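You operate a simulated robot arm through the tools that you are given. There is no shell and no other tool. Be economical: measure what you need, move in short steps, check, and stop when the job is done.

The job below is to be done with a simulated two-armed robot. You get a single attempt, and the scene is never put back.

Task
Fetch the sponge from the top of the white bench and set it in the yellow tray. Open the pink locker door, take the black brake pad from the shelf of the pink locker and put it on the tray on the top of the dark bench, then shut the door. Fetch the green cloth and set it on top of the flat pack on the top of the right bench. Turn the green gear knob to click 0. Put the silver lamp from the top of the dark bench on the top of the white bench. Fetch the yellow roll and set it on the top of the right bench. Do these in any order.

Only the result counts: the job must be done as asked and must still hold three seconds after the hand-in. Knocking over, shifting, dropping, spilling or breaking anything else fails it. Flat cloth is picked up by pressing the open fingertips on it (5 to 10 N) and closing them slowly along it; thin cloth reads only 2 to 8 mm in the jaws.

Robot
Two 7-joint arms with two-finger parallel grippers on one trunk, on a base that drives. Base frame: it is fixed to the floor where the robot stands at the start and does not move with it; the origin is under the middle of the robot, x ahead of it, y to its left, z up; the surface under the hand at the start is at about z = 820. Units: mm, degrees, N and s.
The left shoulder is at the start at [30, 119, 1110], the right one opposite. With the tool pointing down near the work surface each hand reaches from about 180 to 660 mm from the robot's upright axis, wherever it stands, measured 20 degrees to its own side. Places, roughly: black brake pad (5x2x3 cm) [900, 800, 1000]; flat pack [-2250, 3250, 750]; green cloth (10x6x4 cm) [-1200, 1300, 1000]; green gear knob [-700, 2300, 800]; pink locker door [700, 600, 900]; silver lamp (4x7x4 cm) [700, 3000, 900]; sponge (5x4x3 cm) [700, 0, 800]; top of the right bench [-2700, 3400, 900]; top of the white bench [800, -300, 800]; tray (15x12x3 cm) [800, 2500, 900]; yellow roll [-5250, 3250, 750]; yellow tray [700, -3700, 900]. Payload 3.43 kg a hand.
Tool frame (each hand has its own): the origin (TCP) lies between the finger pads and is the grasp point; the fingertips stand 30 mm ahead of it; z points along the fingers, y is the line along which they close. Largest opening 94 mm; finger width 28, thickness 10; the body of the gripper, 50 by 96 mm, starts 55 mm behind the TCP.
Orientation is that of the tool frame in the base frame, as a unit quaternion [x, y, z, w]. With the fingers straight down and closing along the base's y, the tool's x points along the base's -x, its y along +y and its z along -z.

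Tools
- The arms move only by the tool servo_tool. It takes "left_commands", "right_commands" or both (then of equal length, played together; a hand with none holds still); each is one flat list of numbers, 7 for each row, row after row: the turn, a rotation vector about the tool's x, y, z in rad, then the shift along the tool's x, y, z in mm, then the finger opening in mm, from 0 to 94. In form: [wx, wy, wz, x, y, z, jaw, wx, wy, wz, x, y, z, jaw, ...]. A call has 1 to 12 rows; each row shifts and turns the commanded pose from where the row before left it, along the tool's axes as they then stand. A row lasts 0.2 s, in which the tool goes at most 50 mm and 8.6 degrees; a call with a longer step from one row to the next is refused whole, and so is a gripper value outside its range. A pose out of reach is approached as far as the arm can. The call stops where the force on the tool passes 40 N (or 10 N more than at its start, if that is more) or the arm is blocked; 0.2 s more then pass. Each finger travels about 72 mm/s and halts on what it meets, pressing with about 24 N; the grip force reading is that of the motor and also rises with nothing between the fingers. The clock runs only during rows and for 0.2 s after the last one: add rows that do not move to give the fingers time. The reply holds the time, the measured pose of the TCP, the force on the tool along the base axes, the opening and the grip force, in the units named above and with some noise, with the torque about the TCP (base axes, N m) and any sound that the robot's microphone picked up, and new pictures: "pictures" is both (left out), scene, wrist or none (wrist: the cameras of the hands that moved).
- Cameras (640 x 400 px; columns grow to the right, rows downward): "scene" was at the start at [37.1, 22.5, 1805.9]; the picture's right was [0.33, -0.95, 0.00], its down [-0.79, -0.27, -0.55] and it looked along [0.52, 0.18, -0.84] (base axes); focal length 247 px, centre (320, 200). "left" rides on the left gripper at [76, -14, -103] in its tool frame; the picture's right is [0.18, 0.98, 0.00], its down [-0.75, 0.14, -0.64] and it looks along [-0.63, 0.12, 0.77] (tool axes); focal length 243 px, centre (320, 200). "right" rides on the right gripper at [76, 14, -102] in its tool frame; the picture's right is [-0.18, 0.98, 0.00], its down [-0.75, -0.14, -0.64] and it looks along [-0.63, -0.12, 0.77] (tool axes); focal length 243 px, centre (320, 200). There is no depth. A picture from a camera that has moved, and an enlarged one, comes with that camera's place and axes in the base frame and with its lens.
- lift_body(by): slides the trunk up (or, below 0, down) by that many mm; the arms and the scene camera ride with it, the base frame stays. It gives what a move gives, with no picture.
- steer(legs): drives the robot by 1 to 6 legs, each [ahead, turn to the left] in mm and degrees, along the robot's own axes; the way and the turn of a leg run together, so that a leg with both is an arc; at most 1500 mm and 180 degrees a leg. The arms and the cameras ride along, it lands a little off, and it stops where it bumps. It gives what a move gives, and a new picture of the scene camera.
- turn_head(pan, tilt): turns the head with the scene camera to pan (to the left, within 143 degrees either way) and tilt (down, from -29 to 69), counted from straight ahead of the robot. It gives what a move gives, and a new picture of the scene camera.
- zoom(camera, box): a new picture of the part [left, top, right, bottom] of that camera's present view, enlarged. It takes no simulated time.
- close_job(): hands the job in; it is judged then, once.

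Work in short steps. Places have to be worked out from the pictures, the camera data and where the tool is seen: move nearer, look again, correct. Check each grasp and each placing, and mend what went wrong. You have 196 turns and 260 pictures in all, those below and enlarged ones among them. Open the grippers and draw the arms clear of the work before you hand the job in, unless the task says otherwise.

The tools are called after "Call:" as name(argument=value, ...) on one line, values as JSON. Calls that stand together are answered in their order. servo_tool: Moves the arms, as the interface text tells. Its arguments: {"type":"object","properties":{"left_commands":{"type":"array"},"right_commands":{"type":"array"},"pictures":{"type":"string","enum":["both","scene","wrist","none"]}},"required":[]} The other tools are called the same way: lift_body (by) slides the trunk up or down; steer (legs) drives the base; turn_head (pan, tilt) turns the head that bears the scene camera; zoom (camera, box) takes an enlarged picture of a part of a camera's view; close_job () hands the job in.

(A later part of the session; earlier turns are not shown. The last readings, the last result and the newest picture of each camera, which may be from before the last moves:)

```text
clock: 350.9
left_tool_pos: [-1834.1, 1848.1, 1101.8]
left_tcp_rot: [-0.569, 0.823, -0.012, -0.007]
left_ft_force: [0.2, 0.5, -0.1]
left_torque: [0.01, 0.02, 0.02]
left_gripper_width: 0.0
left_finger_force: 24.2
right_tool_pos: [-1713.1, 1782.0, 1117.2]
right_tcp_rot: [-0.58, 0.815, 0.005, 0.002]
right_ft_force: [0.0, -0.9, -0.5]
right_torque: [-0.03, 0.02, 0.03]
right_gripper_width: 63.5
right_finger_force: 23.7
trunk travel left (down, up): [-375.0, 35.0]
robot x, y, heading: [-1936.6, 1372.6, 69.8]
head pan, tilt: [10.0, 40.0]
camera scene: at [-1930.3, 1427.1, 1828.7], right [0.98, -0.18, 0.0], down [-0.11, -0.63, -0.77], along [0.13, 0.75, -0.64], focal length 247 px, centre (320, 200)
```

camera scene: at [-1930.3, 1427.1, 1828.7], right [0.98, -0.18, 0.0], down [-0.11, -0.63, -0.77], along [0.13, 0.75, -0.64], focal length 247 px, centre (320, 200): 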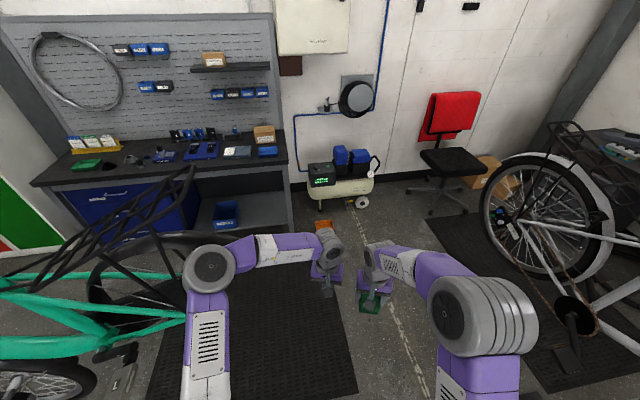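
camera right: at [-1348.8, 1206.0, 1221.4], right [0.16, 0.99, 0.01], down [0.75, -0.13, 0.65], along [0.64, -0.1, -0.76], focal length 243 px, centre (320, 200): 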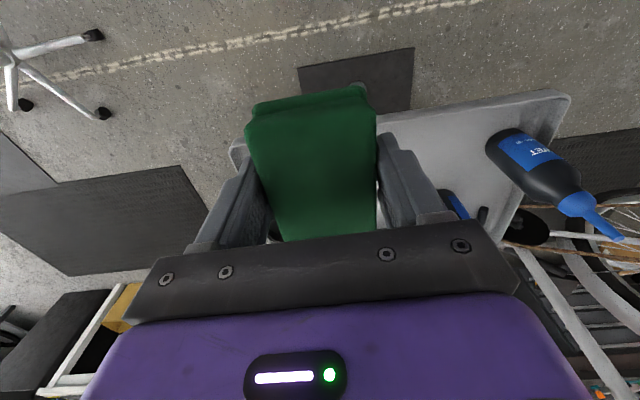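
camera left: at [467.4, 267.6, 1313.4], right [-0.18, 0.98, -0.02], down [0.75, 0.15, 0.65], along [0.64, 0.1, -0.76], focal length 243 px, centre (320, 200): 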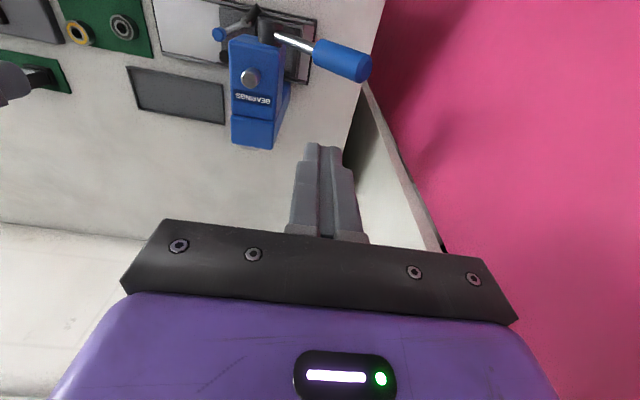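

Call:
steer(legs=[[0, -5], [820, 0], [0, 45]])

Call:
turn_head(pan=10, tilt=45)

```text
clock: 357.8
left_tool_pos: [-1822.5, 2544.4, 1101.4]
left_tcp_rot: [0.813, -0.581, 0.014, 0.002]
left_ft_force: [0.0, 0.0, 0.1]
left_torque: [-0.02, 0.02, 0.04]
left_gripper_width: 0.0
left_finger_force: 24.2
right_tool_pos: [-1686.4, 2570.5, 1118.2]
right_tcp_rot: [0.821, -0.57, -0.006, -0.002]
right_ft_force: [-0.4, 0.2, -0.2]
right_torque: [0.01, 0.04, 0.01]
right_gripper_width: 63.5
right_finger_force: 23.6
trunk travel left (down, up): [-375.0, 35.0]
robot x, y, heading: [-1594.3, 2115.2, 109.5]
head pan, tilt: [10.0, 40.0]
camera scene: at [-1628.5, 2157.2, 1828.7], right [0.87, 0.49, 0.0], down [0.32, -0.56, -0.77], along [-0.38, 0.67, -0.64], focal length 247 px, centre (320, 200)
```

scene: 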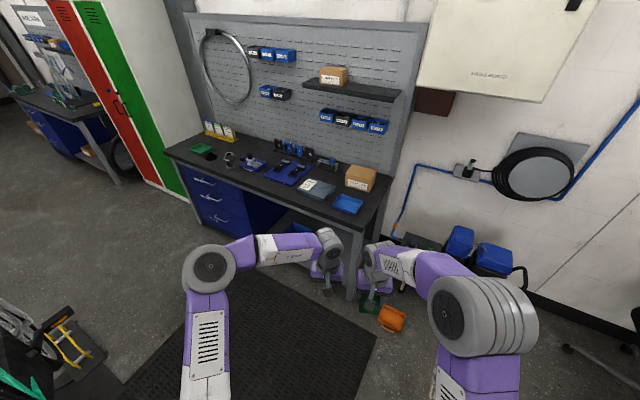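

```text
clock: 358.4
left_tool_pos: [-1822.3, 2543.5, 1101.8]
left_tcp_rot: [0.813, -0.582, 0.014, 0.002]
left_ft_force: [-0.3, 0.0, -0.2]
left_torque: [-0.01, 0.0, 0.02]
left_gripper_width: 0.0
left_finger_force: 24.1
right_tool_pos: [-1686.3, 2570.2, 1117.6]
right_tcp_rot: [0.821, -0.571, -0.007, -0.002]
right_ft_force: [0.1, -0.4, 0.0]
right_torque: [-0.01, -0.01, 0.02]
right_gripper_width: 63.6
right_finger_force: 24.3
trunk travel left (down, up): [-375.0, 35.0]
robot x, y, heading: [-1600.3, 2112.4, 109.5]
head pan, tilt: [10.0, 45.0]
camera scene: at [-1626.5, 2154.1, 1821.5], right [0.87, 0.49, 0.0], down [0.35, -0.62, -0.71], along [-0.35, 0.62, -0.71], focal length 247 px, centre (320, 200)
```

scene: 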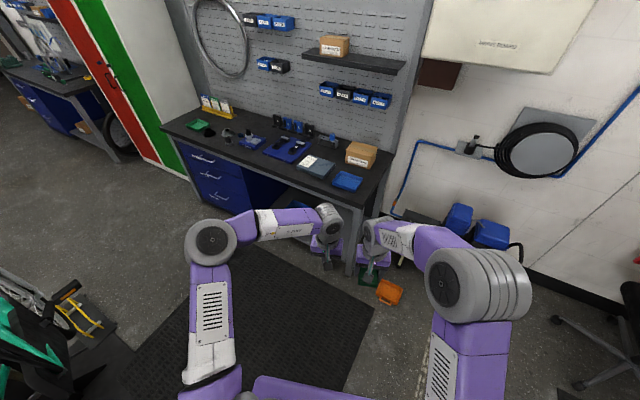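

The bench front is actually free (the green bike hangs high, to the south-west). I drive to about [-2330, 2690] facing the bench.

Call:
steer(legs=[[350, 0], [0, 48], [660, 0], [0, -68]])

Call:
turn_head(pan=0, tilt=50)

```text
clock: 369.2
left_tool_pos: [-2394.0, 3171.5, 1101.2]
left_tcp_rot: [-0.702, 0.712, -0.013, -0.005]
left_ft_force: [0.1, 0.0, 0.3]
left_torque: [0.03, -0.02, 0.01]
left_gripper_width: 0.0
left_finger_force: 23.9
right_tool_pos: [-2257.4, 3152.7, 1117.2]
right_tcp_rot: [0.711, -0.704, -0.006, -0.002]
right_ft_force: [0.4, -0.2, -1.1]
right_torque: [-0.04, 0.02, -0.01]
right_gripper_width: 63.5
right_finger_force: 23.7
trunk travel left (down, up): [-375.0, 35.0]
robot x, y, heading: [-2327.9, 2692.6, 89.7]
head pan, tilt: [10.0, 45.0]
camera scene: at [-2341.4, 2740.4, 1821.5], right [0.99, 0.17, 0.0], down [0.12, -0.7, -0.71], along [-0.12, 0.7, -0.71], focal length 247 px, centre (320, 200)
```

scene: 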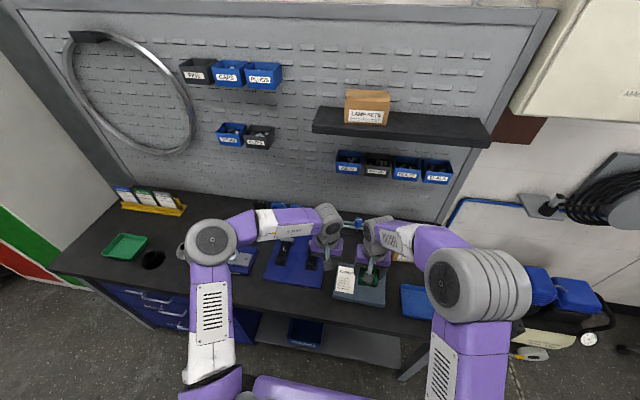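

```text
clock: 369.9
left_tool_pos: [-2394.3, 3172.9, 1100.6]
left_tcp_rot: [-0.702, 0.712, -0.013, -0.005]
left_ft_force: [0.2, 0.9, -0.2]
left_torque: [0.03, -0.02, 0.02]
left_gripper_width: 0.0
left_finger_force: 23.5
right_tool_pos: [-2259.3, 3152.2, 1118.5]
right_tcp_rot: [0.711, -0.703, -0.006, -0.002]
right_ft_force: [0.3, 0.4, -1.0]
right_torque: [-0.02, 0.01, -0.01]
right_gripper_width: 63.6
right_finger_force: 23.9
trunk travel left (down, up): [-375.0, 35.0]
robot x, y, heading: [-2326.8, 2692.5, 89.7]
head pan, tilt: [0.0, 50.0]
camera scene: at [-2327.6, 2737.2, 1814.6], right [1.0, 0.0, 0.0], down [0.0, -0.77, -0.64], along [0.0, 0.64, -0.77], focal length 247 px, centre (320, 200)
```

scene: 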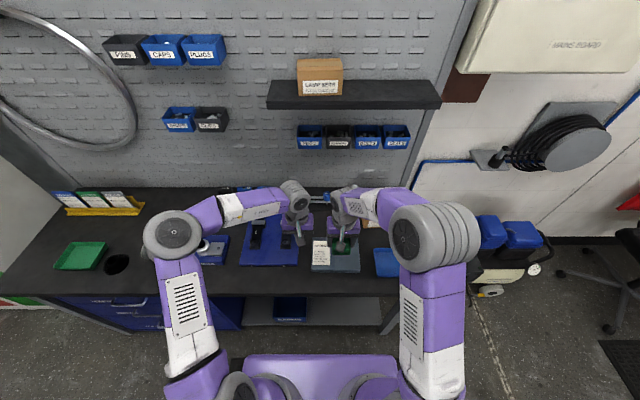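

Call:
servo_tool(right_commands=[0, 0, 0, 0, 0, 1, 25], pictures="wrist")

Call:
zoom(camera="scene", box=[220, 170, 420, 300])

```text
clock: 370.3
left_tool_pos: [-2393.5, 3172.5, 1101.1]
left_tcp_rot: [-0.702, 0.712, -0.013, -0.005]
left_ft_force: [-0.2, 0.3, -0.4]
left_torque: [0.04, -0.01, -0.02]
left_gripper_width: 0.1
left_finger_force: 24.0
right_tool_pos: [-2257.4, 3153.3, 1115.2]
right_tcp_rot: [0.711, -0.703, -0.006, -0.003]
right_ft_force: [0.2, 0.2, -0.1]
right_torque: [0.0, 0.0, 0.0]
right_gripper_width: 63.7
right_finger_force: 24.6
trunk travel left (down, up): [-375.0, 35.0]
robot x, y, heading: [-2326.7, 2692.4, 89.6]
head pan, tilt: [0.0, 50.0]
camera right: at [-2271.7, 3074.8, 1218.7], right [-0.98, 0.17, 0.01], down [0.14, 0.75, 0.65], along [0.11, 0.64, -0.76], focal length 243 px, centre (320, 200)
```

right: 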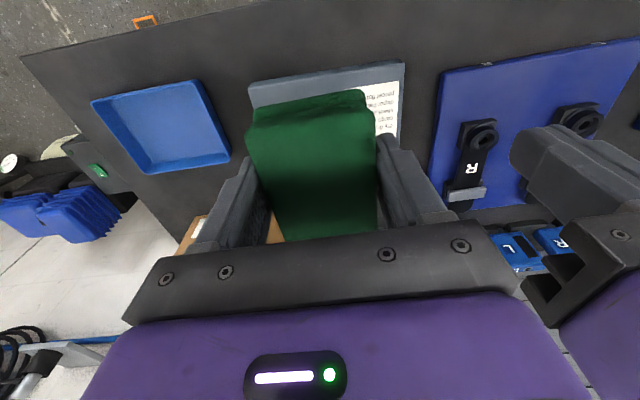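

```text
3.08 times, centred on (320, 235) of scene
camera zoom: at [-2327.5, 2737.3, 1814.5], right [1.0, -0.01, 0.0], down [0.0, -0.77, -0.64], along [0.0, 0.64, -0.77], focal length 760 px, centre (320, 92)
```

zoom: 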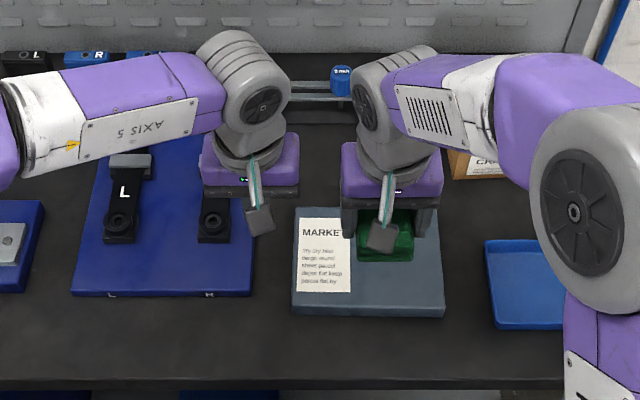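

Slab spans x -2362…-2168, y 3159…3299. Move the cloth over its centre and lower to z≈950.

Call:
servo_tool(right_commands=[0, 0, 0, -38, 4, 0, 25, 0, 0, 0, -38, 4, 20, 25, 0, 0, 0, 0, 0, 45, 25, 0, 0, 0, 0, 0, 45, 25, 0, 0, 0, 0, 0, 45, 25], pictures="wrist")

```text
clock: 371.5
left_tool_pos: [-2394.4, 3172.6, 1100.9]
left_tcp_rot: [-0.701, 0.713, -0.013, -0.004]
left_ft_force: [-0.5, -0.3, 0.4]
left_torque: [0.03, 0.02, 0.03]
left_gripper_width: 0.2
left_finger_force: 24.0
right_tool_pos: [-2266.4, 3232.3, 961.8]
right_tcp_rot: [0.711, -0.704, -0.005, -0.002]
right_ft_force: [-0.3, -0.6, 0.0]
right_torque: [0.0, 0.04, 0.01]
right_gripper_width: 63.4
right_finger_force: 24.0
trunk travel left (down, up): [-375.0, 35.0]
robot x, y, heading: [-2332.5, 2691.4, 89.8]
head pan, tilt: [0.0, 50.0]
camera right: at [-2279.5, 3155.4, 1063.8], right [-0.98, 0.17, 0.01], down [0.14, 0.75, 0.65], along [0.11, 0.64, -0.76], focal length 243 px, centre (320, 200)
```

right: 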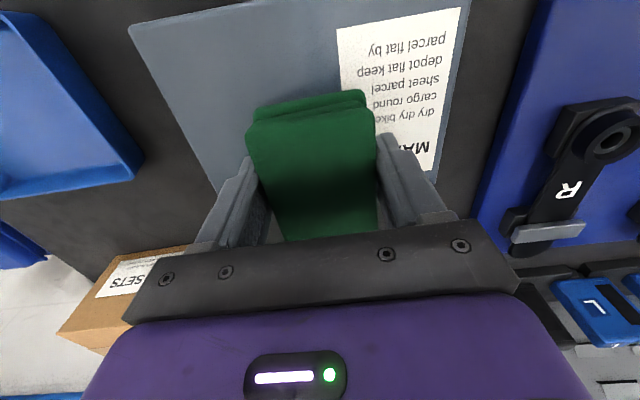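

Call:
servo_tool(right_commands=[0, 0, 0, 6, 0, 25, 25, 0, 0, 0, 0, 0, 8, 25, 0, 0, 0, 0, 0, 5, 25, 0, 0, 0, 0, 0, 5, 25, 0, 0, 0, 0, 0, 5, 25], pictures="none")

```text
clock: 372.7
left_tool_pos: [-2394.9, 3171.2, 1103.6]
left_tcp_rot: [-0.702, 0.712, -0.012, -0.003]
left_ft_force: [-0.5, -0.5, -0.1]
left_torque: [-0.02, -0.01, -0.02]
left_gripper_width: 0.1
left_finger_force: 23.7
right_tool_pos: [-2268.0, 3226.3, 920.4]
right_tcp_rot: [0.711, -0.703, -0.01, -0.005]
right_ft_force: [2.2, -5.4, 35.3]
right_torque: [-0.17, -0.51, -0.03]
right_gripper_width: 63.7
right_finger_force: 23.3
trunk travel left (down, up): [-375.0, 35.0]
robot x, y, heading: [-2329.9, 2690.7, 89.7]
head pan, tilt: [0.0, 50.0]
```

Contact at z 920. Ease up 2 mm, open and lift.

Call:
servo_tool(right_commands=[0, 0, 0, 0, 0, -3, 66, 0, 0, 0, 0, 0, 0, 80, 0, 0, 0, 0, 0, 0, 84, 0, 0, 0, 0, 0, -20, 84, 0, 0, 0, 0, 0, -45, 84, 0, 0, 0, 0, 0, -45, 84, 0, 0, 0, 0, 0, -45, 84], pictures="wrist")

```text
clock: 374.3
left_tool_pos: [-2394.1, 3172.2, 1101.6]
left_tcp_rot: [-0.701, 0.713, -0.012, -0.003]
left_ft_force: [0.0, 0.0, 0.5]
left_torque: [0.03, 0.06, -0.01]
left_gripper_width: 0.1
left_finger_force: 24.3
right_tool_pos: [-2267.7, 3222.8, 1072.9]
right_tcp_rot: [0.711, -0.703, -0.004, -0.002]
right_ft_force: [-0.6, 0.5, -0.1]
right_torque: [0.05, 0.0, -0.01]
right_gripper_width: 83.8
right_finger_force: 0.0
trunk travel left (down, up): [-375.0, 35.0]
robot x, y, heading: [-2327.4, 2692.8, 89.7]
head pan, tilt: [0.0, 50.0]
camera right: at [-2280.5, 3144.3, 1176.6], right [-0.98, 0.17, 0.01], down [0.14, 0.75, 0.65], along [0.11, 0.64, -0.76], focal length 243 px, centre (320, 200)
```

right: 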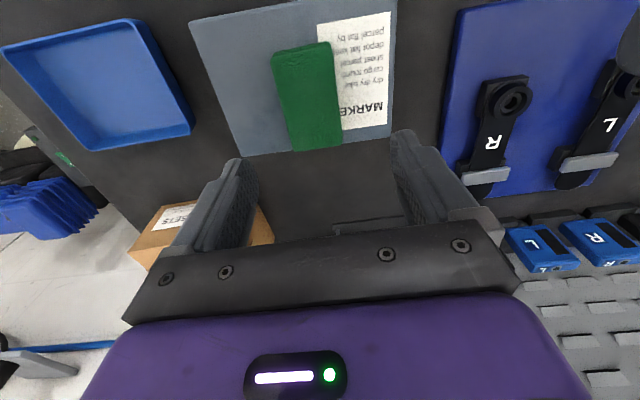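

Cloth placed. Retract the right hand and look west for the yellow roll.

Call:
servo_tool(right_commands=[0, 0, 0, 35, -4, -20, 60, 0, 0, 0, 35, -4, -20, 60], pictures="none")

Call:
turn_head(pan=75, tilt=25)

```text
clock: 374.9
left_tool_pos: [-2393.0, 3171.5, 1101.8]
left_tcp_rot: [-0.702, 0.713, -0.013, -0.004]
left_ft_force: [0.2, 0.0, -0.2]
left_torque: [-0.02, -0.01, -0.03]
left_gripper_width: 0.2
left_finger_force: 23.9
right_tool_pos: [-2258.0, 3152.8, 1113.3]
right_tcp_rot: [0.711, -0.703, -0.006, -0.002]
right_ft_force: [0.2, 1.1, 0.6]
right_torque: [0.01, -0.01, 0.02]
right_gripper_width: 60.2
right_finger_force: 0.1
trunk travel left (down, up): [-375.0, 35.0]
robot x, y, heading: [-2328.4, 2691.6, 89.6]
head pan, tilt: [0.0, 50.0]
```

```text
clock: 376.4
left_tool_pos: [-2393.2, 3172.1, 1102.5]
left_tcp_rot: [-0.701, 0.713, -0.013, -0.004]
left_ft_force: [0.3, 0.2, 0.0]
left_torque: [-0.04, 0.0, -0.01]
left_gripper_width: 0.0
left_finger_force: 23.7
right_tool_pos: [-2258.4, 3154.8, 1112.4]
right_tcp_rot: [0.711, -0.704, -0.006, -0.002]
right_ft_force: [-0.2, -0.3, 0.3]
right_torque: [0.0, 0.0, -0.04]
right_gripper_width: 60.0
right_finger_force: 0.0
trunk travel left (down, up): [-375.0, 35.0]
robot x, y, heading: [-2329.0, 2690.9, 89.8]
head pan, tilt: [75.0, 25.0]
camera scene: at [-2416.7, 2684.5, 1852.0], right [0.26, 0.96, 0.0], down [0.41, -0.11, -0.91], along [-0.87, 0.24, -0.42], focal length 247 px, centre (320, 200)
```

scene: 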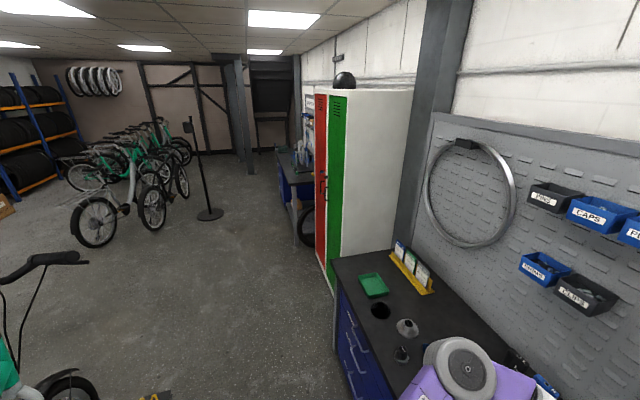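

The way west is clear. Back 120 mm, turn left, and drive west 2400 mm.

Call:
steer(legs=[[-130, 0], [0, 91], [1200, 0], [1200, 0]])

Call:
turn_head(pan=-30, tilt=35)

```text
clock: 393.0
left_tool_pos: [-5230.5, 2447.9, 1102.3]
left_tcp_rot: [1.0, 0.002, 0.012, -0.006]
left_ft_force: [-1.4, 0.6, -0.7]
left_torque: [0.02, 0.03, -0.02]
left_gripper_width: 0.0
left_finger_force: 23.9
right_tool_pos: [-5214.6, 2584.1, 1112.4]
right_tcp_rot: [1.0, 0.015, -0.006, 0.003]
right_ft_force: [-0.6, 0.2, 0.1]
right_torque: [0.01, -0.03, 0.0]
right_gripper_width: 60.3
right_finger_force: 0.1
trunk travel left (down, up): [-375.0, 35.0]
robot x, y, heading: [-4748.7, 2521.8, -179.2]
head pan, tilt: [75.0, 25.0]
camera scene: at [-4741.4, 2433.3, 1852.0], right [-0.97, 0.24, 0.0], down [0.1, 0.41, -0.91], along [-0.22, -0.88, -0.42], focal length 247 px, centre (320, 200)
```

scene: 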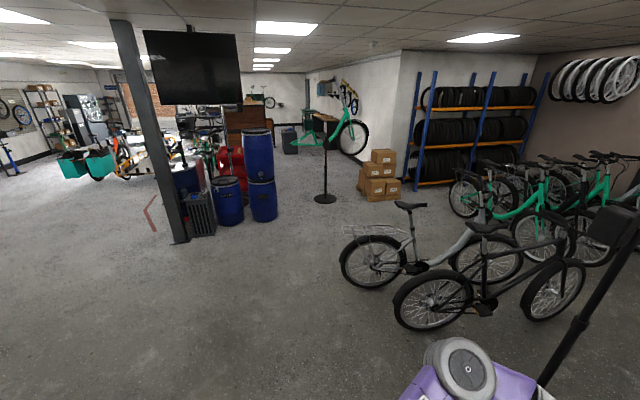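

```text
clock: 394.8
left_tool_pos: [-5230.3, 2446.8, 1103.1]
left_tcp_rot: [1.0, 0.001, 0.012, -0.007]
left_ft_force: [0.2, -0.1, 0.8]
left_torque: [0.02, 0.01, 0.02]
left_gripper_width: 0.0
left_finger_force: 24.2
right_tool_pos: [-5215.3, 2583.6, 1113.3]
right_tcp_rot: [1.0, 0.015, -0.007, 0.003]
right_ft_force: [1.5, -0.2, 0.0]
right_torque: [0.02, -0.02, 0.02]
right_gripper_width: 60.0
right_finger_force: 0.1
trunk travel left (down, up): [-375.0, 35.0]
robot x, y, heading: [-4753.1, 2523.8, -179.3]
head pan, tilt: [-30.0, 35.0]
camera scene: at [-4795.7, 2565.5, 1836.3], right [0.49, 0.87, 0.0], down [0.5, -0.28, -0.82], along [-0.72, 0.4, -0.57], focal length 247 px, centre (320, 200)
```

scene: 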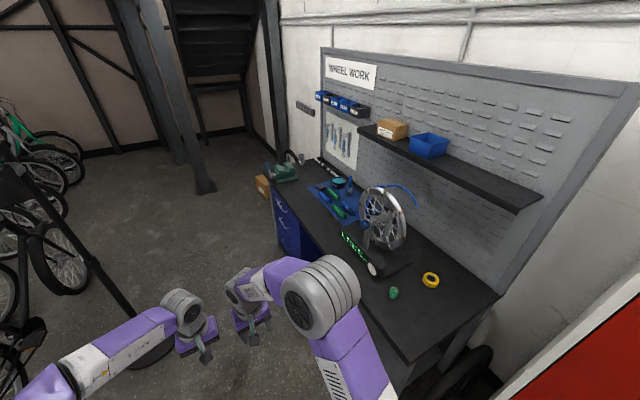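

The yellow roll is a tape ring near [-5195, 3380]. Drive 490 further, turn right to face the bench, and approach.

Call:
steer(legs=[[490, 0], [0, -90], [200, 0]])

Call:
turn_head(pan=0, tilt=50)

```text
clock: 402.7
left_tool_pos: [-5335.0, 3195.4, 1101.4]
left_tcp_rot: [0.716, -0.698, 0.013, 0.004]
left_ft_force: [0.6, -1.0, -0.2]
left_torque: [-0.03, 0.02, 0.03]
left_gripper_width: 0.0
left_finger_force: 24.1
right_tool_pos: [-5200.1, 3180.5, 1114.3]
right_tcp_rot: [0.724, -0.689, -0.006, -0.002]
right_ft_force: [-1.0, 0.0, -0.9]
right_torque: [-0.01, -0.02, 0.02]
right_gripper_width: 60.0
right_finger_force: 0.1
trunk travel left (down, up): [-375.0, 35.0]
robot x, y, heading: [-5253.6, 2714.9, 91.9]
head pan, tilt: [-30.0, 35.0]
camera scene: at [-5208.9, 2762.7, 1836.3], right [0.88, -0.47, 0.0], down [-0.27, -0.51, -0.82], along [0.39, 0.72, -0.57], focal length 247 px, centre (320, 200)
```

scene: 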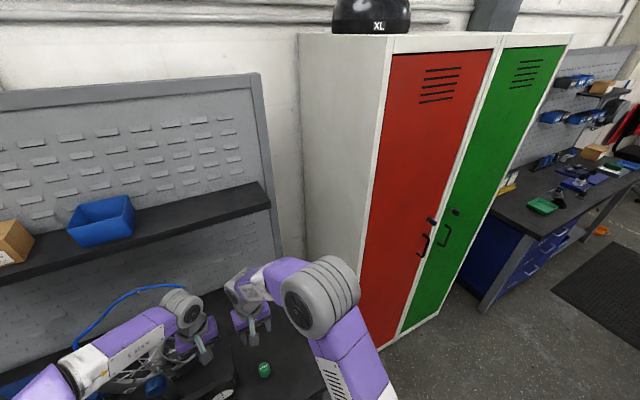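

```text
clock: 403.6
left_tool_pos: [-5335.9, 3193.5, 1101.8]
left_tcp_rot: [0.715, -0.699, 0.013, 0.004]
left_ft_force: [0.9, 0.6, 0.7]
left_torque: [0.0, 0.0, 0.01]
left_gripper_width: 0.1
left_finger_force: 24.2
right_tool_pos: [-5199.9, 3181.3, 1113.6]
right_tcp_rot: [0.724, -0.69, -0.006, -0.002]
right_ft_force: [0.1, 0.0, -0.1]
right_torque: [-0.04, -0.03, 0.03]
right_gripper_width: 60.0
right_finger_force: 0.0
trunk travel left (down, up): [-375.0, 35.0]
robot x, y, heading: [-5248.9, 2712.0, 92.1]
head pan, tilt: [0.0, 50.0]
camera scene: at [-5252.8, 2761.5, 1814.6], right [1.0, 0.03, 0.0], down [0.02, -0.77, -0.64], along [-0.02, 0.64, -0.77], focal length 247 px, centre (320, 200)
```

scene: 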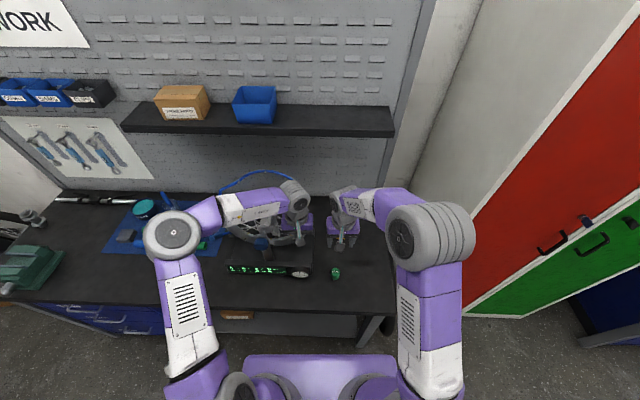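

Call:
servo_tool(right_commands=[0, 0, 0, 0, 0, -1, 85], pictures="wrist")

```text
clock: 404.1
left_tool_pos: [-5335.4, 3193.9, 1101.5]
left_tcp_rot: [0.715, -0.699, 0.012, 0.004]
left_ft_force: [0.0, 0.1, 0.2]
left_torque: [-0.01, -0.04, 0.0]
left_gripper_width: 0.0
left_finger_force: 23.5
right_tool_pos: [-5201.0, 3181.6, 1115.2]
right_tcp_rot: [0.724, -0.689, -0.006, -0.002]
right_ft_force: [-0.5, 0.0, -0.7]
right_torque: [0.0, 0.0, -0.01]
right_gripper_width: 84.9
right_finger_force: 0.0
trunk travel left (down, up): [-375.0, 35.0]
robot x, y, heading: [-5254.8, 2713.4, 91.9]
head pan, tilt: [0.0, 50.0]
camera right: at [-5210.4, 3102.7, 1216.7], right [-0.99, 0.14, 0.01], down [0.11, 0.75, 0.65], along [0.08, 0.64, -0.76], focal length 243 px, centre (320, 200)
```

right: 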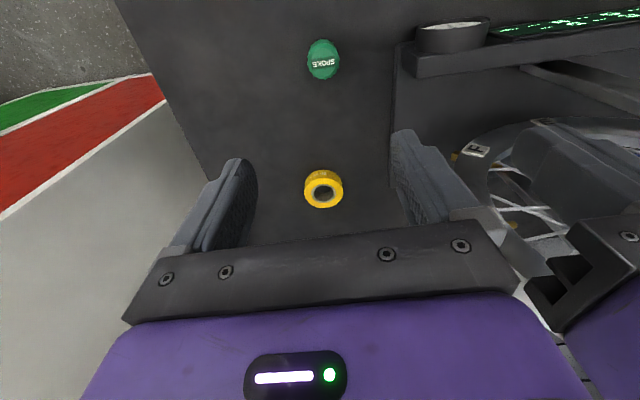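

Roll at about [-5182, 3373], flat, ~60–70 mm wide. Retract the left hand from the truing stand, drive 80 mm forward.

Call:
servo_tool(left_commands=[0, 0, 0, 40, 10, -25, 0, 0, 0, 0, 40, 10, -25, 0, 0, 0, 0, 40, 10, -25, 0], pictures="none")

Call:
steer(legs=[[80, -2]])

Call:
servo_tool(right_commands=[0, 0, 0, -37, -5, 15, 85, 0, 0, 0, -37, -5, 25, 85, 0, 0, 0, -30, -5, 35, 85, 0, 0, 0, 0, 0, 40, 85], pictures="wrist")

```text
clock: 404.9
left_tool_pos: [-5362.9, 3076.5, 1182.1]
left_tcp_rot: [0.715, -0.699, 0.011, 0.004]
left_ft_force: [0.5, 0.7, -0.8]
left_torque: [0.03, 0.03, 0.03]
left_gripper_width: 0.0
left_finger_force: 24.5
right_tool_pos: [-5199.9, 3179.5, 1115.0]
right_tcp_rot: [0.725, -0.689, -0.007, -0.002]
right_ft_force: [-0.4, 0.3, 0.5]
right_torque: [0.0, -0.01, 0.01]
right_gripper_width: 85.1
right_finger_force: 0.1
trunk travel left (down, up): [-375.0, 35.0]
robot x, y, heading: [-5253.7, 2715.6, 91.9]
head pan, tilt: [0.0, 50.0]
```

```text
clock: 405.9
left_tool_pos: [-5351.1, 3161.1, 1181.2]
left_tcp_rot: [-0.703, 0.712, -0.013, -0.005]
left_ft_force: [0.6, -0.5, -0.4]
left_torque: [-0.04, -0.02, 0.0]
left_gripper_width: 0.0
left_finger_force: 23.9
right_tool_pos: [-5183.5, 3258.3, 1113.8]
right_tcp_rot: [0.712, -0.702, -0.006, -0.002]
right_ft_force: [0.0, 0.1, -0.7]
right_torque: [-0.01, 0.02, -0.01]
right_gripper_width: 84.8
right_finger_force: 0.0
trunk travel left (down, up): [-375.0, 35.0]
robot x, y, heading: [-5253.5, 2792.6, 89.8]
head pan, tilt: [0.0, 50.0]
camera scene: at [-5252.5, 2841.6, 1814.5], right [1.0, 0.0, 0.0], down [0.0, -0.77, -0.64], along [0.0, 0.64, -0.77], focal length 247 px, centre (320, 200)
```

scene: 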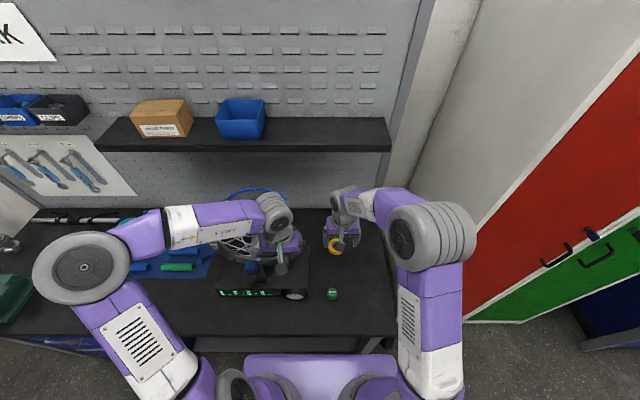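

```text
clock: 406.9
left_tool_pos: [-5351.9, 3159.9, 1180.7]
left_tcp_rot: [-0.702, 0.712, -0.014, -0.004]
left_ft_force: [0.5, -0.6, 0.1]
left_torque: [-0.01, 0.05, 0.01]
left_gripper_width: 0.0
left_finger_force: 23.8
right_tool_pos: [-5171.9, 3364.2, 1001.7]
right_tcp_rot: [0.712, -0.702, -0.006, -0.003]
right_ft_force: [-0.2, -0.5, -0.1]
right_torque: [0.03, 0.0, -0.04]
right_gripper_width: 85.2
right_finger_force: 0.1
trunk travel left (down, up): [-375.0, 35.0]
robot x, y, heading: [-5254.2, 2795.2, 89.8]
head pan, tilt: [0.0, 50.0]
camera right: at [-5186.2, 3286.3, 1103.0], right [-0.99, 0.17, 0.01], down [0.13, 0.75, 0.65], along [0.11, 0.64, -0.76], focal length 243 px, centre (320, 200)
```

right: 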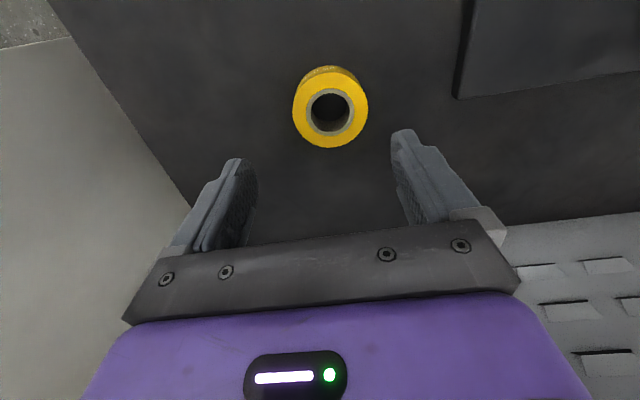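

Roll centre [-5182, 3376], Ø≈73 mm, top z≈868. Open fully, centre, and descend.

Call:
servo_tool(right_commands=[0, 0, 0, -12, 10, 20, 94, 0, 0, 0, 0, 0, 40, 94, 0, 0, 0, 0, 0, 30, 94], pictures="wrist")

```text
clock: 407.7
left_tool_pos: [-5352.3, 3160.6, 1180.0]
left_tcp_rot: [-0.703, 0.711, -0.013, -0.005]
left_ft_force: [-0.5, 0.0, 0.7]
left_torque: [-0.01, -0.01, 0.0]
left_gripper_width: 0.1
left_finger_force: 23.7
right_tool_pos: [-5183.0, 3378.4, 910.5]
right_tcp_rot: [0.711, -0.703, -0.006, -0.003]
right_ft_force: [0.4, 0.2, 0.3]
right_torque: [-0.04, -0.01, -0.01]
right_gripper_width: 93.9
right_finger_force: 0.0
trunk travel left (down, up): [-375.0, 35.0]
robot x, y, heading: [-5252.5, 2795.7, 90.0]
head pan, tilt: [0.0, 50.0]
camera right: at [-5196.9, 3299.5, 1013.5], right [-0.99, 0.17, 0.01], down [0.14, 0.75, 0.65], along [0.11, 0.64, -0.76], focal length 243 px, centre (320, 200)
```

right: 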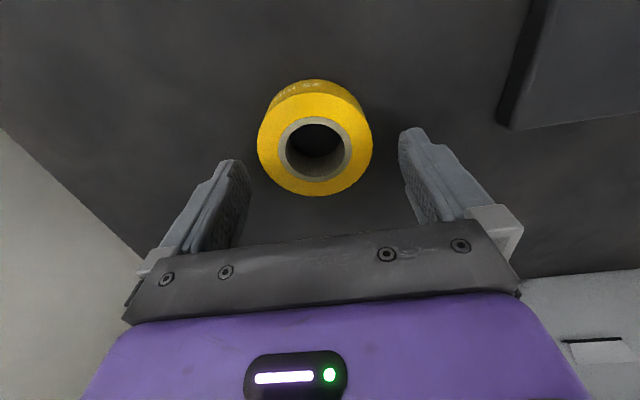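

Call:
servo_tool(right_commands=[0, 0, 0, 2, -1, 15, 94, 0, 0, 0, 0, 0, 8, 94, 0, 0, 0, 0, 0, 5, 94, 0, 0, 0, 0, 0, 5, 94], pictures="wrist")

```text
clock: 408.6
left_tool_pos: [-5351.4, 3157.3, 1181.0]
left_tcp_rot: [-0.702, 0.712, -0.012, -0.004]
left_ft_force: [-0.3, 0.0, -1.4]
left_torque: [-0.06, 0.01, 0.03]
left_gripper_width: 0.1
left_finger_force: 23.6
right_tool_pos: [-5181.0, 3375.3, 889.8]
right_tcp_rot: [0.711, -0.703, -0.007, -0.005]
right_ft_force: [0.9, -17.7, 24.6]
right_torque: [-0.88, -1.3, -0.82]
right_gripper_width: 94.0
right_finger_force: 0.1
trunk travel left (down, up): [-375.0, 35.0]
robot x, y, heading: [-5252.2, 2793.6, 89.9]
head pan, tilt: [0.0, 50.0]
stopped in row 4 (right hand): the force on the tool passed its limit at 47 N (the readings are from after the stop); the commanded pose is now the measured one
camera right: at [-5195.8, 3297.4, 992.3], right [-0.98, 0.17, 0.01], down [0.14, 0.74, 0.65], along [0.11, 0.64, -0.76], focal length 243 px, centre (320, 200)
```

right: 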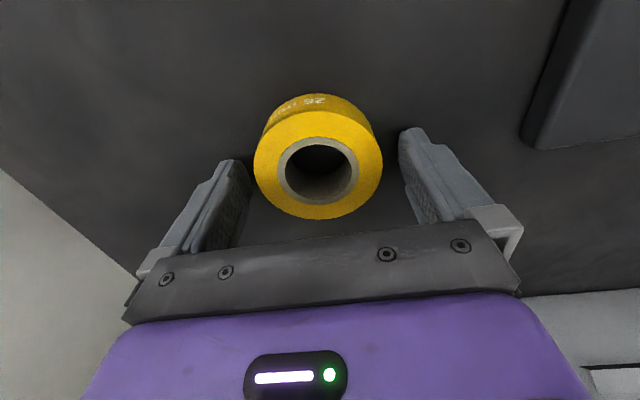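

Bench contact at tip z≈858. Raise 4 mm and close.

Call:
servo_tool(right_commands=[0, 0, 0, 0, 0, -4, 94, 0, 0, 0, 0, 0, 0, 70, 0, 0, 0, 0, 0, 0, 50, 0, 0, 0, 0, 0, 0, 50], pictures="wrist")

```text
clock: 409.6
left_tool_pos: [-5352.1, 3159.9, 1179.9]
left_tcp_rot: [-0.702, 0.712, -0.012, -0.005]
left_ft_force: [0.3, -0.2, 0.9]
left_torque: [0.01, 0.02, 0.0]
left_gripper_width: 0.2
left_finger_force: 24.2
right_tool_pos: [-5180.6, 3378.9, 891.7]
right_tcp_rot: [0.711, -0.703, -0.008, -0.005]
right_ft_force: [0.2, 1.0, 0.5]
right_torque: [0.03, 0.01, 0.02]
right_gripper_width: 66.6
right_finger_force: 24.2
trunk travel left (down, up): [-375.0, 35.0]
robot x, y, heading: [-5252.6, 2795.8, 89.9]
head pan, tilt: [0.0, 50.0]
camera right: at [-5195.3, 3299.8, 993.1], right [-0.99, 0.17, 0.01], down [0.13, 0.74, 0.66], along [0.11, 0.65, -0.76], focal length 243 px, centre (320, 200)
```

right: 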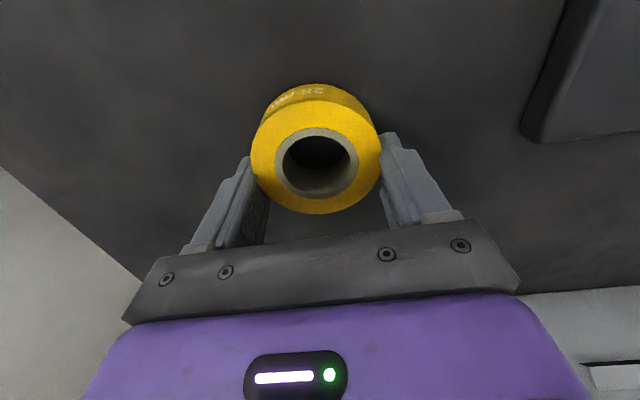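

Call:
servo_tool(right_commands=[0, 0, 0, 0, 0, -25, 50, 0, 0, 0, 0, 0, -40, 50, 0, 0, 0, 0, 0, -40, 50, 0, 0, 0, 0, 0, -40, 50, 0, 0, 0, 35, 0, -40, 50, 0, 0, 0, 40, 0, -20, 50, 0, 0, 0, 40, 0, 0, 50], pictures="wrist")

```text
refused: row 5 steps farther than a row can; nothing moved
```

Call:
servo_tool(right_commands=[0, 0, 0, 0, 0, -25, 50, 0, 0, 0, 0, 0, -40, 50, 0, 0, 0, 0, 0, -40, 50, 0, 0, 0, 0, 0, -40, 50, 0, 0, 0, 35, 0, -30, 50, 0, 0, 0, 40, 0, -20, 50, 0, 0, 0, 40, 0, 0, 50], pictures="wrist")

```text
clock: 411.2
left_tool_pos: [-5351.1, 3158.2, 1181.3]
left_tcp_rot: [-0.703, 0.711, -0.011, -0.005]
left_ft_force: [0.3, -1.1, -0.1]
left_torque: [-0.01, 0.01, 0.04]
left_gripper_width: 0.1
left_finger_force: 24.1
right_tool_pos: [-5180.4, 3259.7, 1085.1]
right_tcp_rot: [0.712, -0.703, -0.007, -0.005]
right_ft_force: [-0.2, 0.9, -1.6]
right_torque: [0.01, 0.0, 0.01]
right_gripper_width: 67.1
right_finger_force: 23.9
trunk travel left (down, up): [-375.0, 35.0]
robot x, y, heading: [-5252.6, 2795.4, 90.0]
head pan, tilt: [0.0, 50.0]
camera right: at [-5193.7, 3180.6, 1186.7], right [-0.99, 0.17, 0.01], down [0.13, 0.74, 0.66], along [0.11, 0.65, -0.76], focal length 243 px, centre (320, 200)
```

right: 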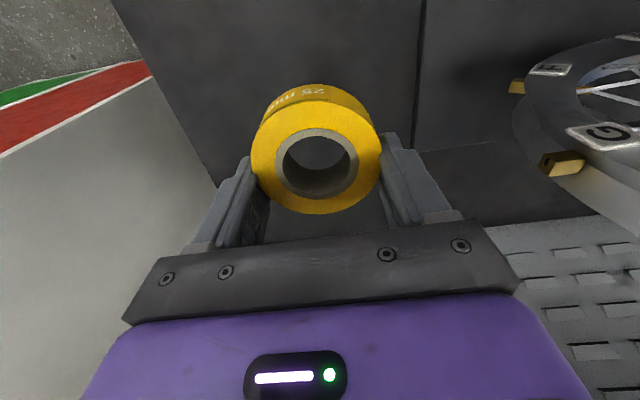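

Roll held firmly. Reverse, compact the left arm, then drive back east to the right bench.

Call:
steer(legs=[[-270, 0]])

Call:
servo_tool(left_commands=[0, 0, 0, -30, -8, 20, 0, 0, 0, 0, -30, -8, 20, 0, 0, 0, 0, -30, -8, 20, 0, 0, 0, 0, -20, -5, 15, 0], pictures="none")

Call:
steer(legs=[[0, -90], [1450, 0], [1450, 0], [0, 90]])

Call:
turn_head(pan=0, tilt=50)

```text
clock: 413.1
left_tool_pos: [-5353.2, 2891.8, 1181.5]
left_tcp_rot: [-0.702, 0.712, -0.013, -0.005]
left_ft_force: [0.4, 1.0, 0.0]
left_torque: [-0.01, -0.01, 0.03]
left_gripper_width: 0.1
left_finger_force: 23.7
right_tool_pos: [-5180.1, 2992.2, 1085.7]
right_tcp_rot: [0.712, -0.702, -0.009, -0.005]
right_ft_force: [0.3, 0.2, -0.4]
right_torque: [0.02, 0.01, -0.01]
right_gripper_width: 66.7
right_finger_force: 23.8
trunk travel left (down, up): [-375.0, 35.0]
robot x, y, heading: [-5252.2, 2527.9, 89.8]
head pan, tilt: [0.0, 50.0]
camera scene: at [-5253.3, 2572.8, 1814.5], right [1.0, 0.0, 0.0], down [0.0, -0.77, -0.64], along [0.0, 0.64, -0.77], focal length 247 px, centre (320, 200)
```

scene: 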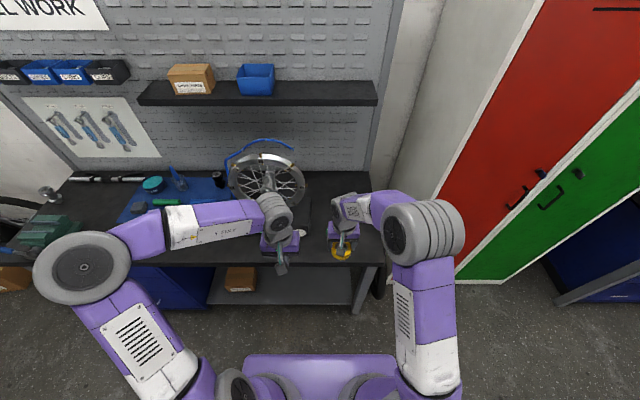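

```text
clock: 414.1
left_tool_pos: [-5320.9, 3001.9, 1103.7]
left_tcp_rot: [-0.703, 0.711, -0.012, -0.004]
left_ft_force: [0.0, -0.2, 0.2]
left_torque: [0.04, -0.03, -0.01]
left_gripper_width: 0.1
left_finger_force: 23.8
right_tool_pos: [-5178.9, 2994.1, 1085.7]
right_tcp_rot: [0.712, -0.702, -0.008, -0.005]
right_ft_force: [-0.8, -0.8, -0.3]
right_torque: [-0.03, 0.0, 0.01]
right_gripper_width: 66.9
right_finger_force: 24.7
trunk travel left (down, up): [-375.0, 35.0]
robot x, y, heading: [-5255.7, 2527.6, 89.8]
head pan, tilt: [0.0, 50.0]
```

```text
clock: 435.8
left_tool_pos: [-2425.0, 3059.9, 1104.4]
left_tcp_rot: [0.714, -0.7, 0.013, 0.005]
left_ft_force: [0.4, -0.5, -0.1]
left_torque: [0.0, 0.0, 0.0]
left_gripper_width: 0.1
left_finger_force: 23.8
right_tool_pos: [-2283.8, 3057.0, 1084.4]
right_tcp_rot: [0.723, -0.69, -0.009, -0.005]
right_ft_force: [0.1, 0.3, 0.1]
right_torque: [0.02, -0.04, 0.01]
right_gripper_width: 66.7
right_finger_force: 23.9
trunk travel left (down, up): [-375.0, 35.0]
robot x, y, heading: [-2344.4, 2586.0, 91.5]
head pan, tilt: [0.0, 50.0]
camera scene: at [-2343.5, 2634.6, 1814.5], right [1.0, 0.03, 0.0], down [0.02, -0.77, -0.64], along [-0.02, 0.64, -0.77], focal length 247 px, centre (320, 200)
```

scene: 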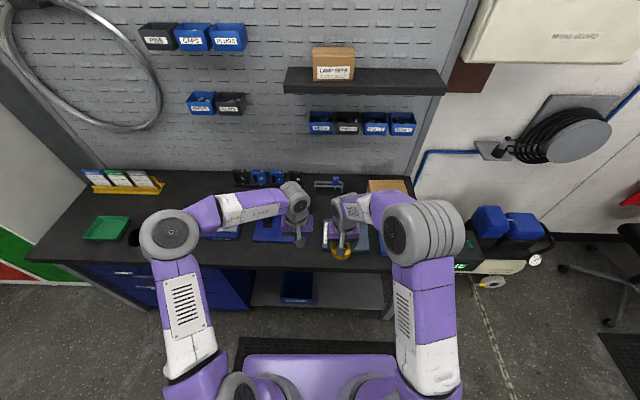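

```text
clock: 436.4
left_tool_pos: [-2424.3, 3059.2, 1104.3]
left_tcp_rot: [0.714, -0.7, 0.012, 0.004]
left_ft_force: [0.3, 0.5, 0.4]
left_torque: [0.01, -0.01, 0.0]
left_gripper_width: 0.0
left_finger_force: 24.3
right_tool_pos: [-2283.8, 3056.1, 1084.5]
right_tcp_rot: [0.723, -0.691, -0.009, -0.006]
right_ft_force: [0.4, -0.6, -1.3]
right_torque: [-0.02, 0.02, 0.01]
right_gripper_width: 66.6
right_finger_force: 23.8
trunk travel left (down, up): [-375.0, 35.0]
robot x, y, heading: [-2343.3, 2588.6, 91.5]
head pan, tilt: [0.0, 50.0]
camera scene: at [-2343.4, 2634.6, 1814.5], right [1.0, 0.03, 0.0], down [0.02, -0.77, -0.64], along [-0.02, 0.64, -0.77], focal length 247 px, centre (320, 200)
```

scene: 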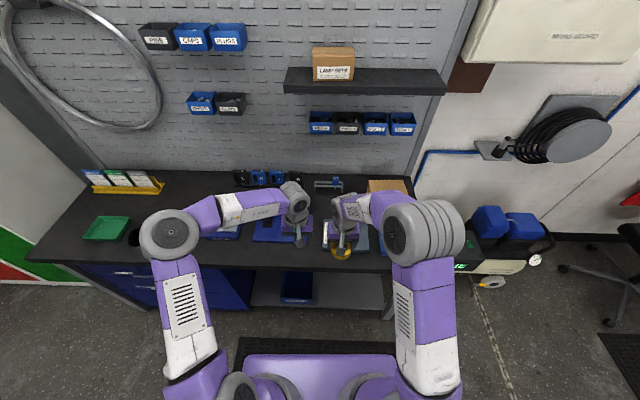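

Call:
servo_tool(right_commands=[0, 0, 0, -28, -4, 20, 50, 0, 0, 0, -28, -4, 40, 50], pictures="wrist")

Call:
zoom(camera="scene", box=[220, 170, 420, 300])

```text
clock: 436.9
left_tool_pos: [-2425.1, 3060.9, 1103.4]
left_tcp_rot: [0.714, -0.7, 0.013, 0.005]
left_ft_force: [-0.1, 0.6, -0.1]
left_torque: [0.0, -0.03, -0.01]
left_gripper_width: 0.1
left_finger_force: 23.9
right_tool_pos: [-2277.8, 3115.7, 1025.5]
right_tcp_rot: [0.722, -0.691, -0.008, -0.005]
right_ft_force: [0.0, 0.3, -0.9]
right_torque: [-0.02, 0.01, 0.04]
right_gripper_width: 66.8
right_finger_force: 24.2
trunk travel left (down, up): [-375.0, 35.0]
robot x, y, heading: [-2343.1, 2584.4, 91.6]
head pan, tilt: [0.0, 50.0]
camera right: at [-2290.2, 3036.6, 1126.5], right [-0.99, 0.14, 0.01], down [0.11, 0.75, 0.66], along [0.09, 0.65, -0.76], focal length 243 px, centre (320, 200)
```

right: 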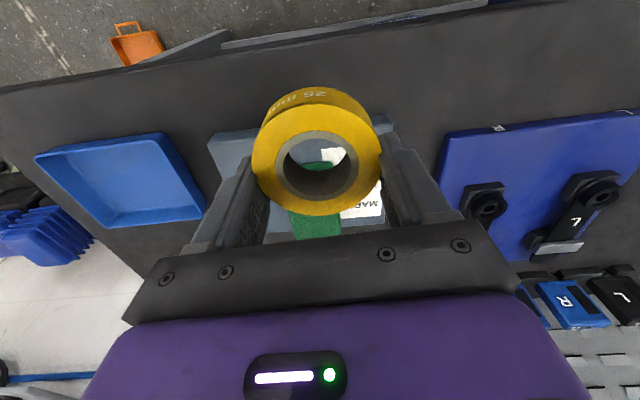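

```text
3.08 times, centred on (320, 235) of scene
camera zoom: at [-2343.3, 2636.4, 1814.4], right [1.0, 0.03, 0.0], down [0.02, -0.77, -0.64], along [-0.02, 0.64, -0.77], focal length 760 px, centre (320, 92)
```

zoom: 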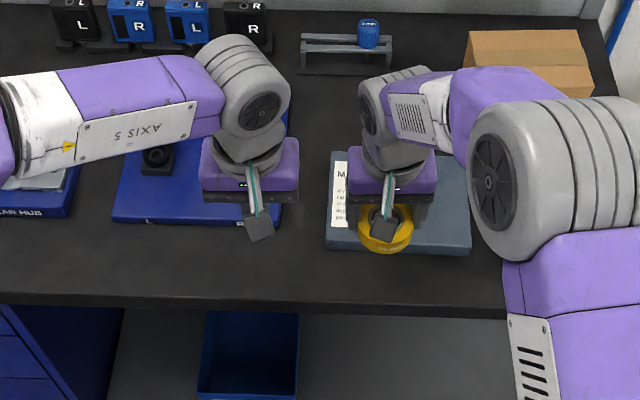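

Only the strip before the blue mat (its edge y≈3183) is deep enough: target [-2415, 3120]. First move the left hand out of the way, then shift the right hand across.

Call:
servo_tool(left_commands=[0, 0, 0, 35, 25, -20, 0, 0, 0, 0, 35, 25, -20, 0, 0, 0, 0, 35, 25, -20, 0, 0, 0, 0, 20, 30, -20, 0, 0, 0, 0, 10, 30, -10, 0], pictures="none")

Call:
servo_tool(right_commands=[0, 0, 0, 0, 34, 0, 50, 0, 0, 0, 0, 34, 0, 50, 0, 0, 0, 0, 34, 0, 50, 0, 0, 0, 0, 34, 20, 50], pictures="both")

```text
clock: 438.1
left_tool_pos: [-2557.3, 2925.0, 1195.8]
left_tcp_rot: [0.714, -0.7, 0.014, 0.004]
left_ft_force: [-0.1, 0.7, -0.3]
left_torque: [0.01, 0.0, 0.01]
left_gripper_width: 0.1
left_finger_force: 24.2
right_tool_pos: [-2279.3, 3112.8, 1025.3]
right_tcp_rot: [0.723, -0.691, -0.009, -0.005]
right_ft_force: [-0.5, -0.3, 0.4]
right_torque: [-0.02, -0.02, 0.01]
right_gripper_width: 66.8
right_finger_force: 23.8
trunk travel left (down, up): [-375.0, 35.0]
robot x, y, heading: [-2341.3, 2586.1, 91.5]
head pan, tilt: [0.0, 50.0]
```

```text
clock: 439.1
left_tool_pos: [-2557.2, 2927.1, 1196.3]
left_tcp_rot: [0.714, -0.7, 0.014, 0.004]
left_ft_force: [-0.3, 0.5, 0.0]
left_torque: [0.0, 0.02, 0.02]
left_gripper_width: 0.1
left_finger_force: 24.1
right_tool_pos: [-2417.2, 3109.0, 1007.0]
right_tcp_rot: [0.723, -0.69, -0.008, -0.005]
right_ft_force: [-0.2, 0.3, -0.3]
right_torque: [-0.02, -0.02, 0.01]
right_gripper_width: 66.8
right_finger_force: 23.9
trunk travel left (down, up): [-375.0, 35.0]
robot x, y, heading: [-2341.7, 2586.3, 91.7]
head pan, tilt: [0.0, 50.0]
camera scene: at [-2345.0, 2635.3, 1814.5], right [1.0, 0.03, 0.0], down [0.02, -0.77, -0.64], along [-0.02, 0.64, -0.77], focal length 247 px, centre (320, 200)
camera right: at [-2428.0, 3030.4, 1108.5], right [-0.99, 0.14, 0.01], down [0.11, 0.75, 0.66], along [0.09, 0.65, -0.75], focal length 243 px, centre (320, 200)
```

scene: 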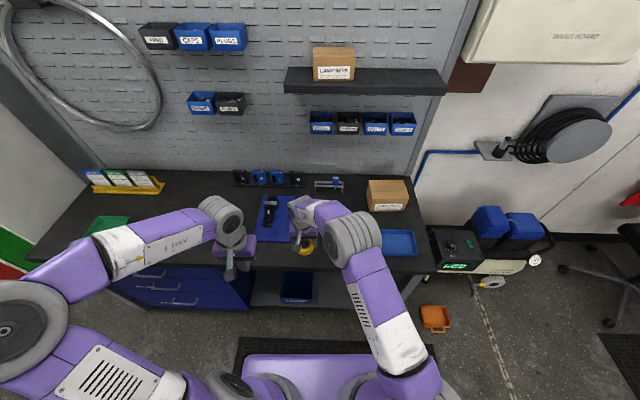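
right: 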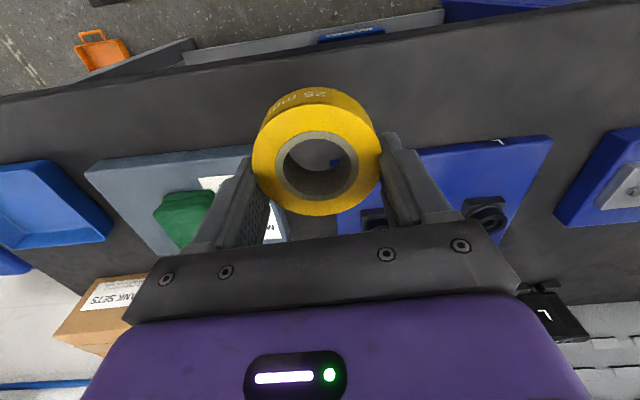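

Roll centre sits ~14 mm nearer than the TCP. Shift 33 mm forward, 15 mm left, and descend.

Call:
servo_tool(right_commands=[0, 0, 0, -33, 15, 20, 50, 0, 0, 0, 0, 0, 40, 50, 0, 0, 0, 0, 0, 35, 50, 0, 0, 0, 0, 0, 8, 50, 0, 0, 0, 0, 0, 5, 50, 0, 0, 0, 0, 0, 5, 50], pictures="wrist")

```text
clock: 440.6
left_tool_pos: [-2556.6, 2925.7, 1196.6]
left_tcp_rot: [0.714, -0.7, 0.013, 0.004]
left_ft_force: [-1.1, -0.4, 0.9]
left_torque: [0.0, -0.01, -0.03]
left_gripper_width: 0.0
left_finger_force: 24.0
right_tool_pos: [-2431.4, 3144.2, 893.0]
right_tcp_rot: [0.723, -0.691, -0.007, -0.005]
right_ft_force: [0.3, -0.1, -0.8]
right_torque: [-0.02, 0.0, 0.03]
right_gripper_width: 67.1
right_finger_force: 23.7
trunk travel left (down, up): [-375.0, 35.0]
robot x, y, heading: [-2339.8, 2594.6, 91.7]
head pan, tilt: [0.0, 50.0]
camera right: at [-2442.7, 3065.1, 995.2], right [-0.99, 0.14, 0.01], down [0.11, 0.75, 0.66], along [0.09, 0.65, -0.76], focal length 243 px, centre (320, 200)
```

right: 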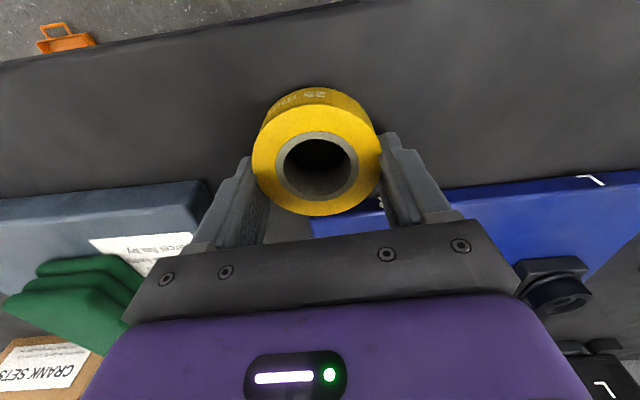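

Call:
servo_tool(right_commands=[0, 0, 0, 4, 0, 3, 50, 0, 0, 0, 0, 0, 3, 50, 0, 0, 0, 0, 0, 3, 50], pictures="none")

```text
clock: 441.4
left_tool_pos: [-2557.0, 2923.2, 1198.3]
left_tcp_rot: [0.714, -0.7, 0.011, 0.003]
left_ft_force: [-0.3, 0.7, 0.4]
left_torque: [-0.01, -0.01, 0.04]
left_gripper_width: 0.0
left_finger_force: 23.6
right_tool_pos: [-2432.4, 3140.6, 890.8]
right_tcp_rot: [0.723, -0.691, -0.012, -0.008]
right_ft_force: [4.5, -5.4, 38.8]
right_torque: [-0.92, -1.33, 0.0]
right_gripper_width: 67.0
right_finger_force: 23.9
trunk travel left (down, up): [-375.0, 35.0]
robot x, y, heading: [-2345.4, 2590.1, 91.7]
head pan, tilt: [0.0, 50.0]
```

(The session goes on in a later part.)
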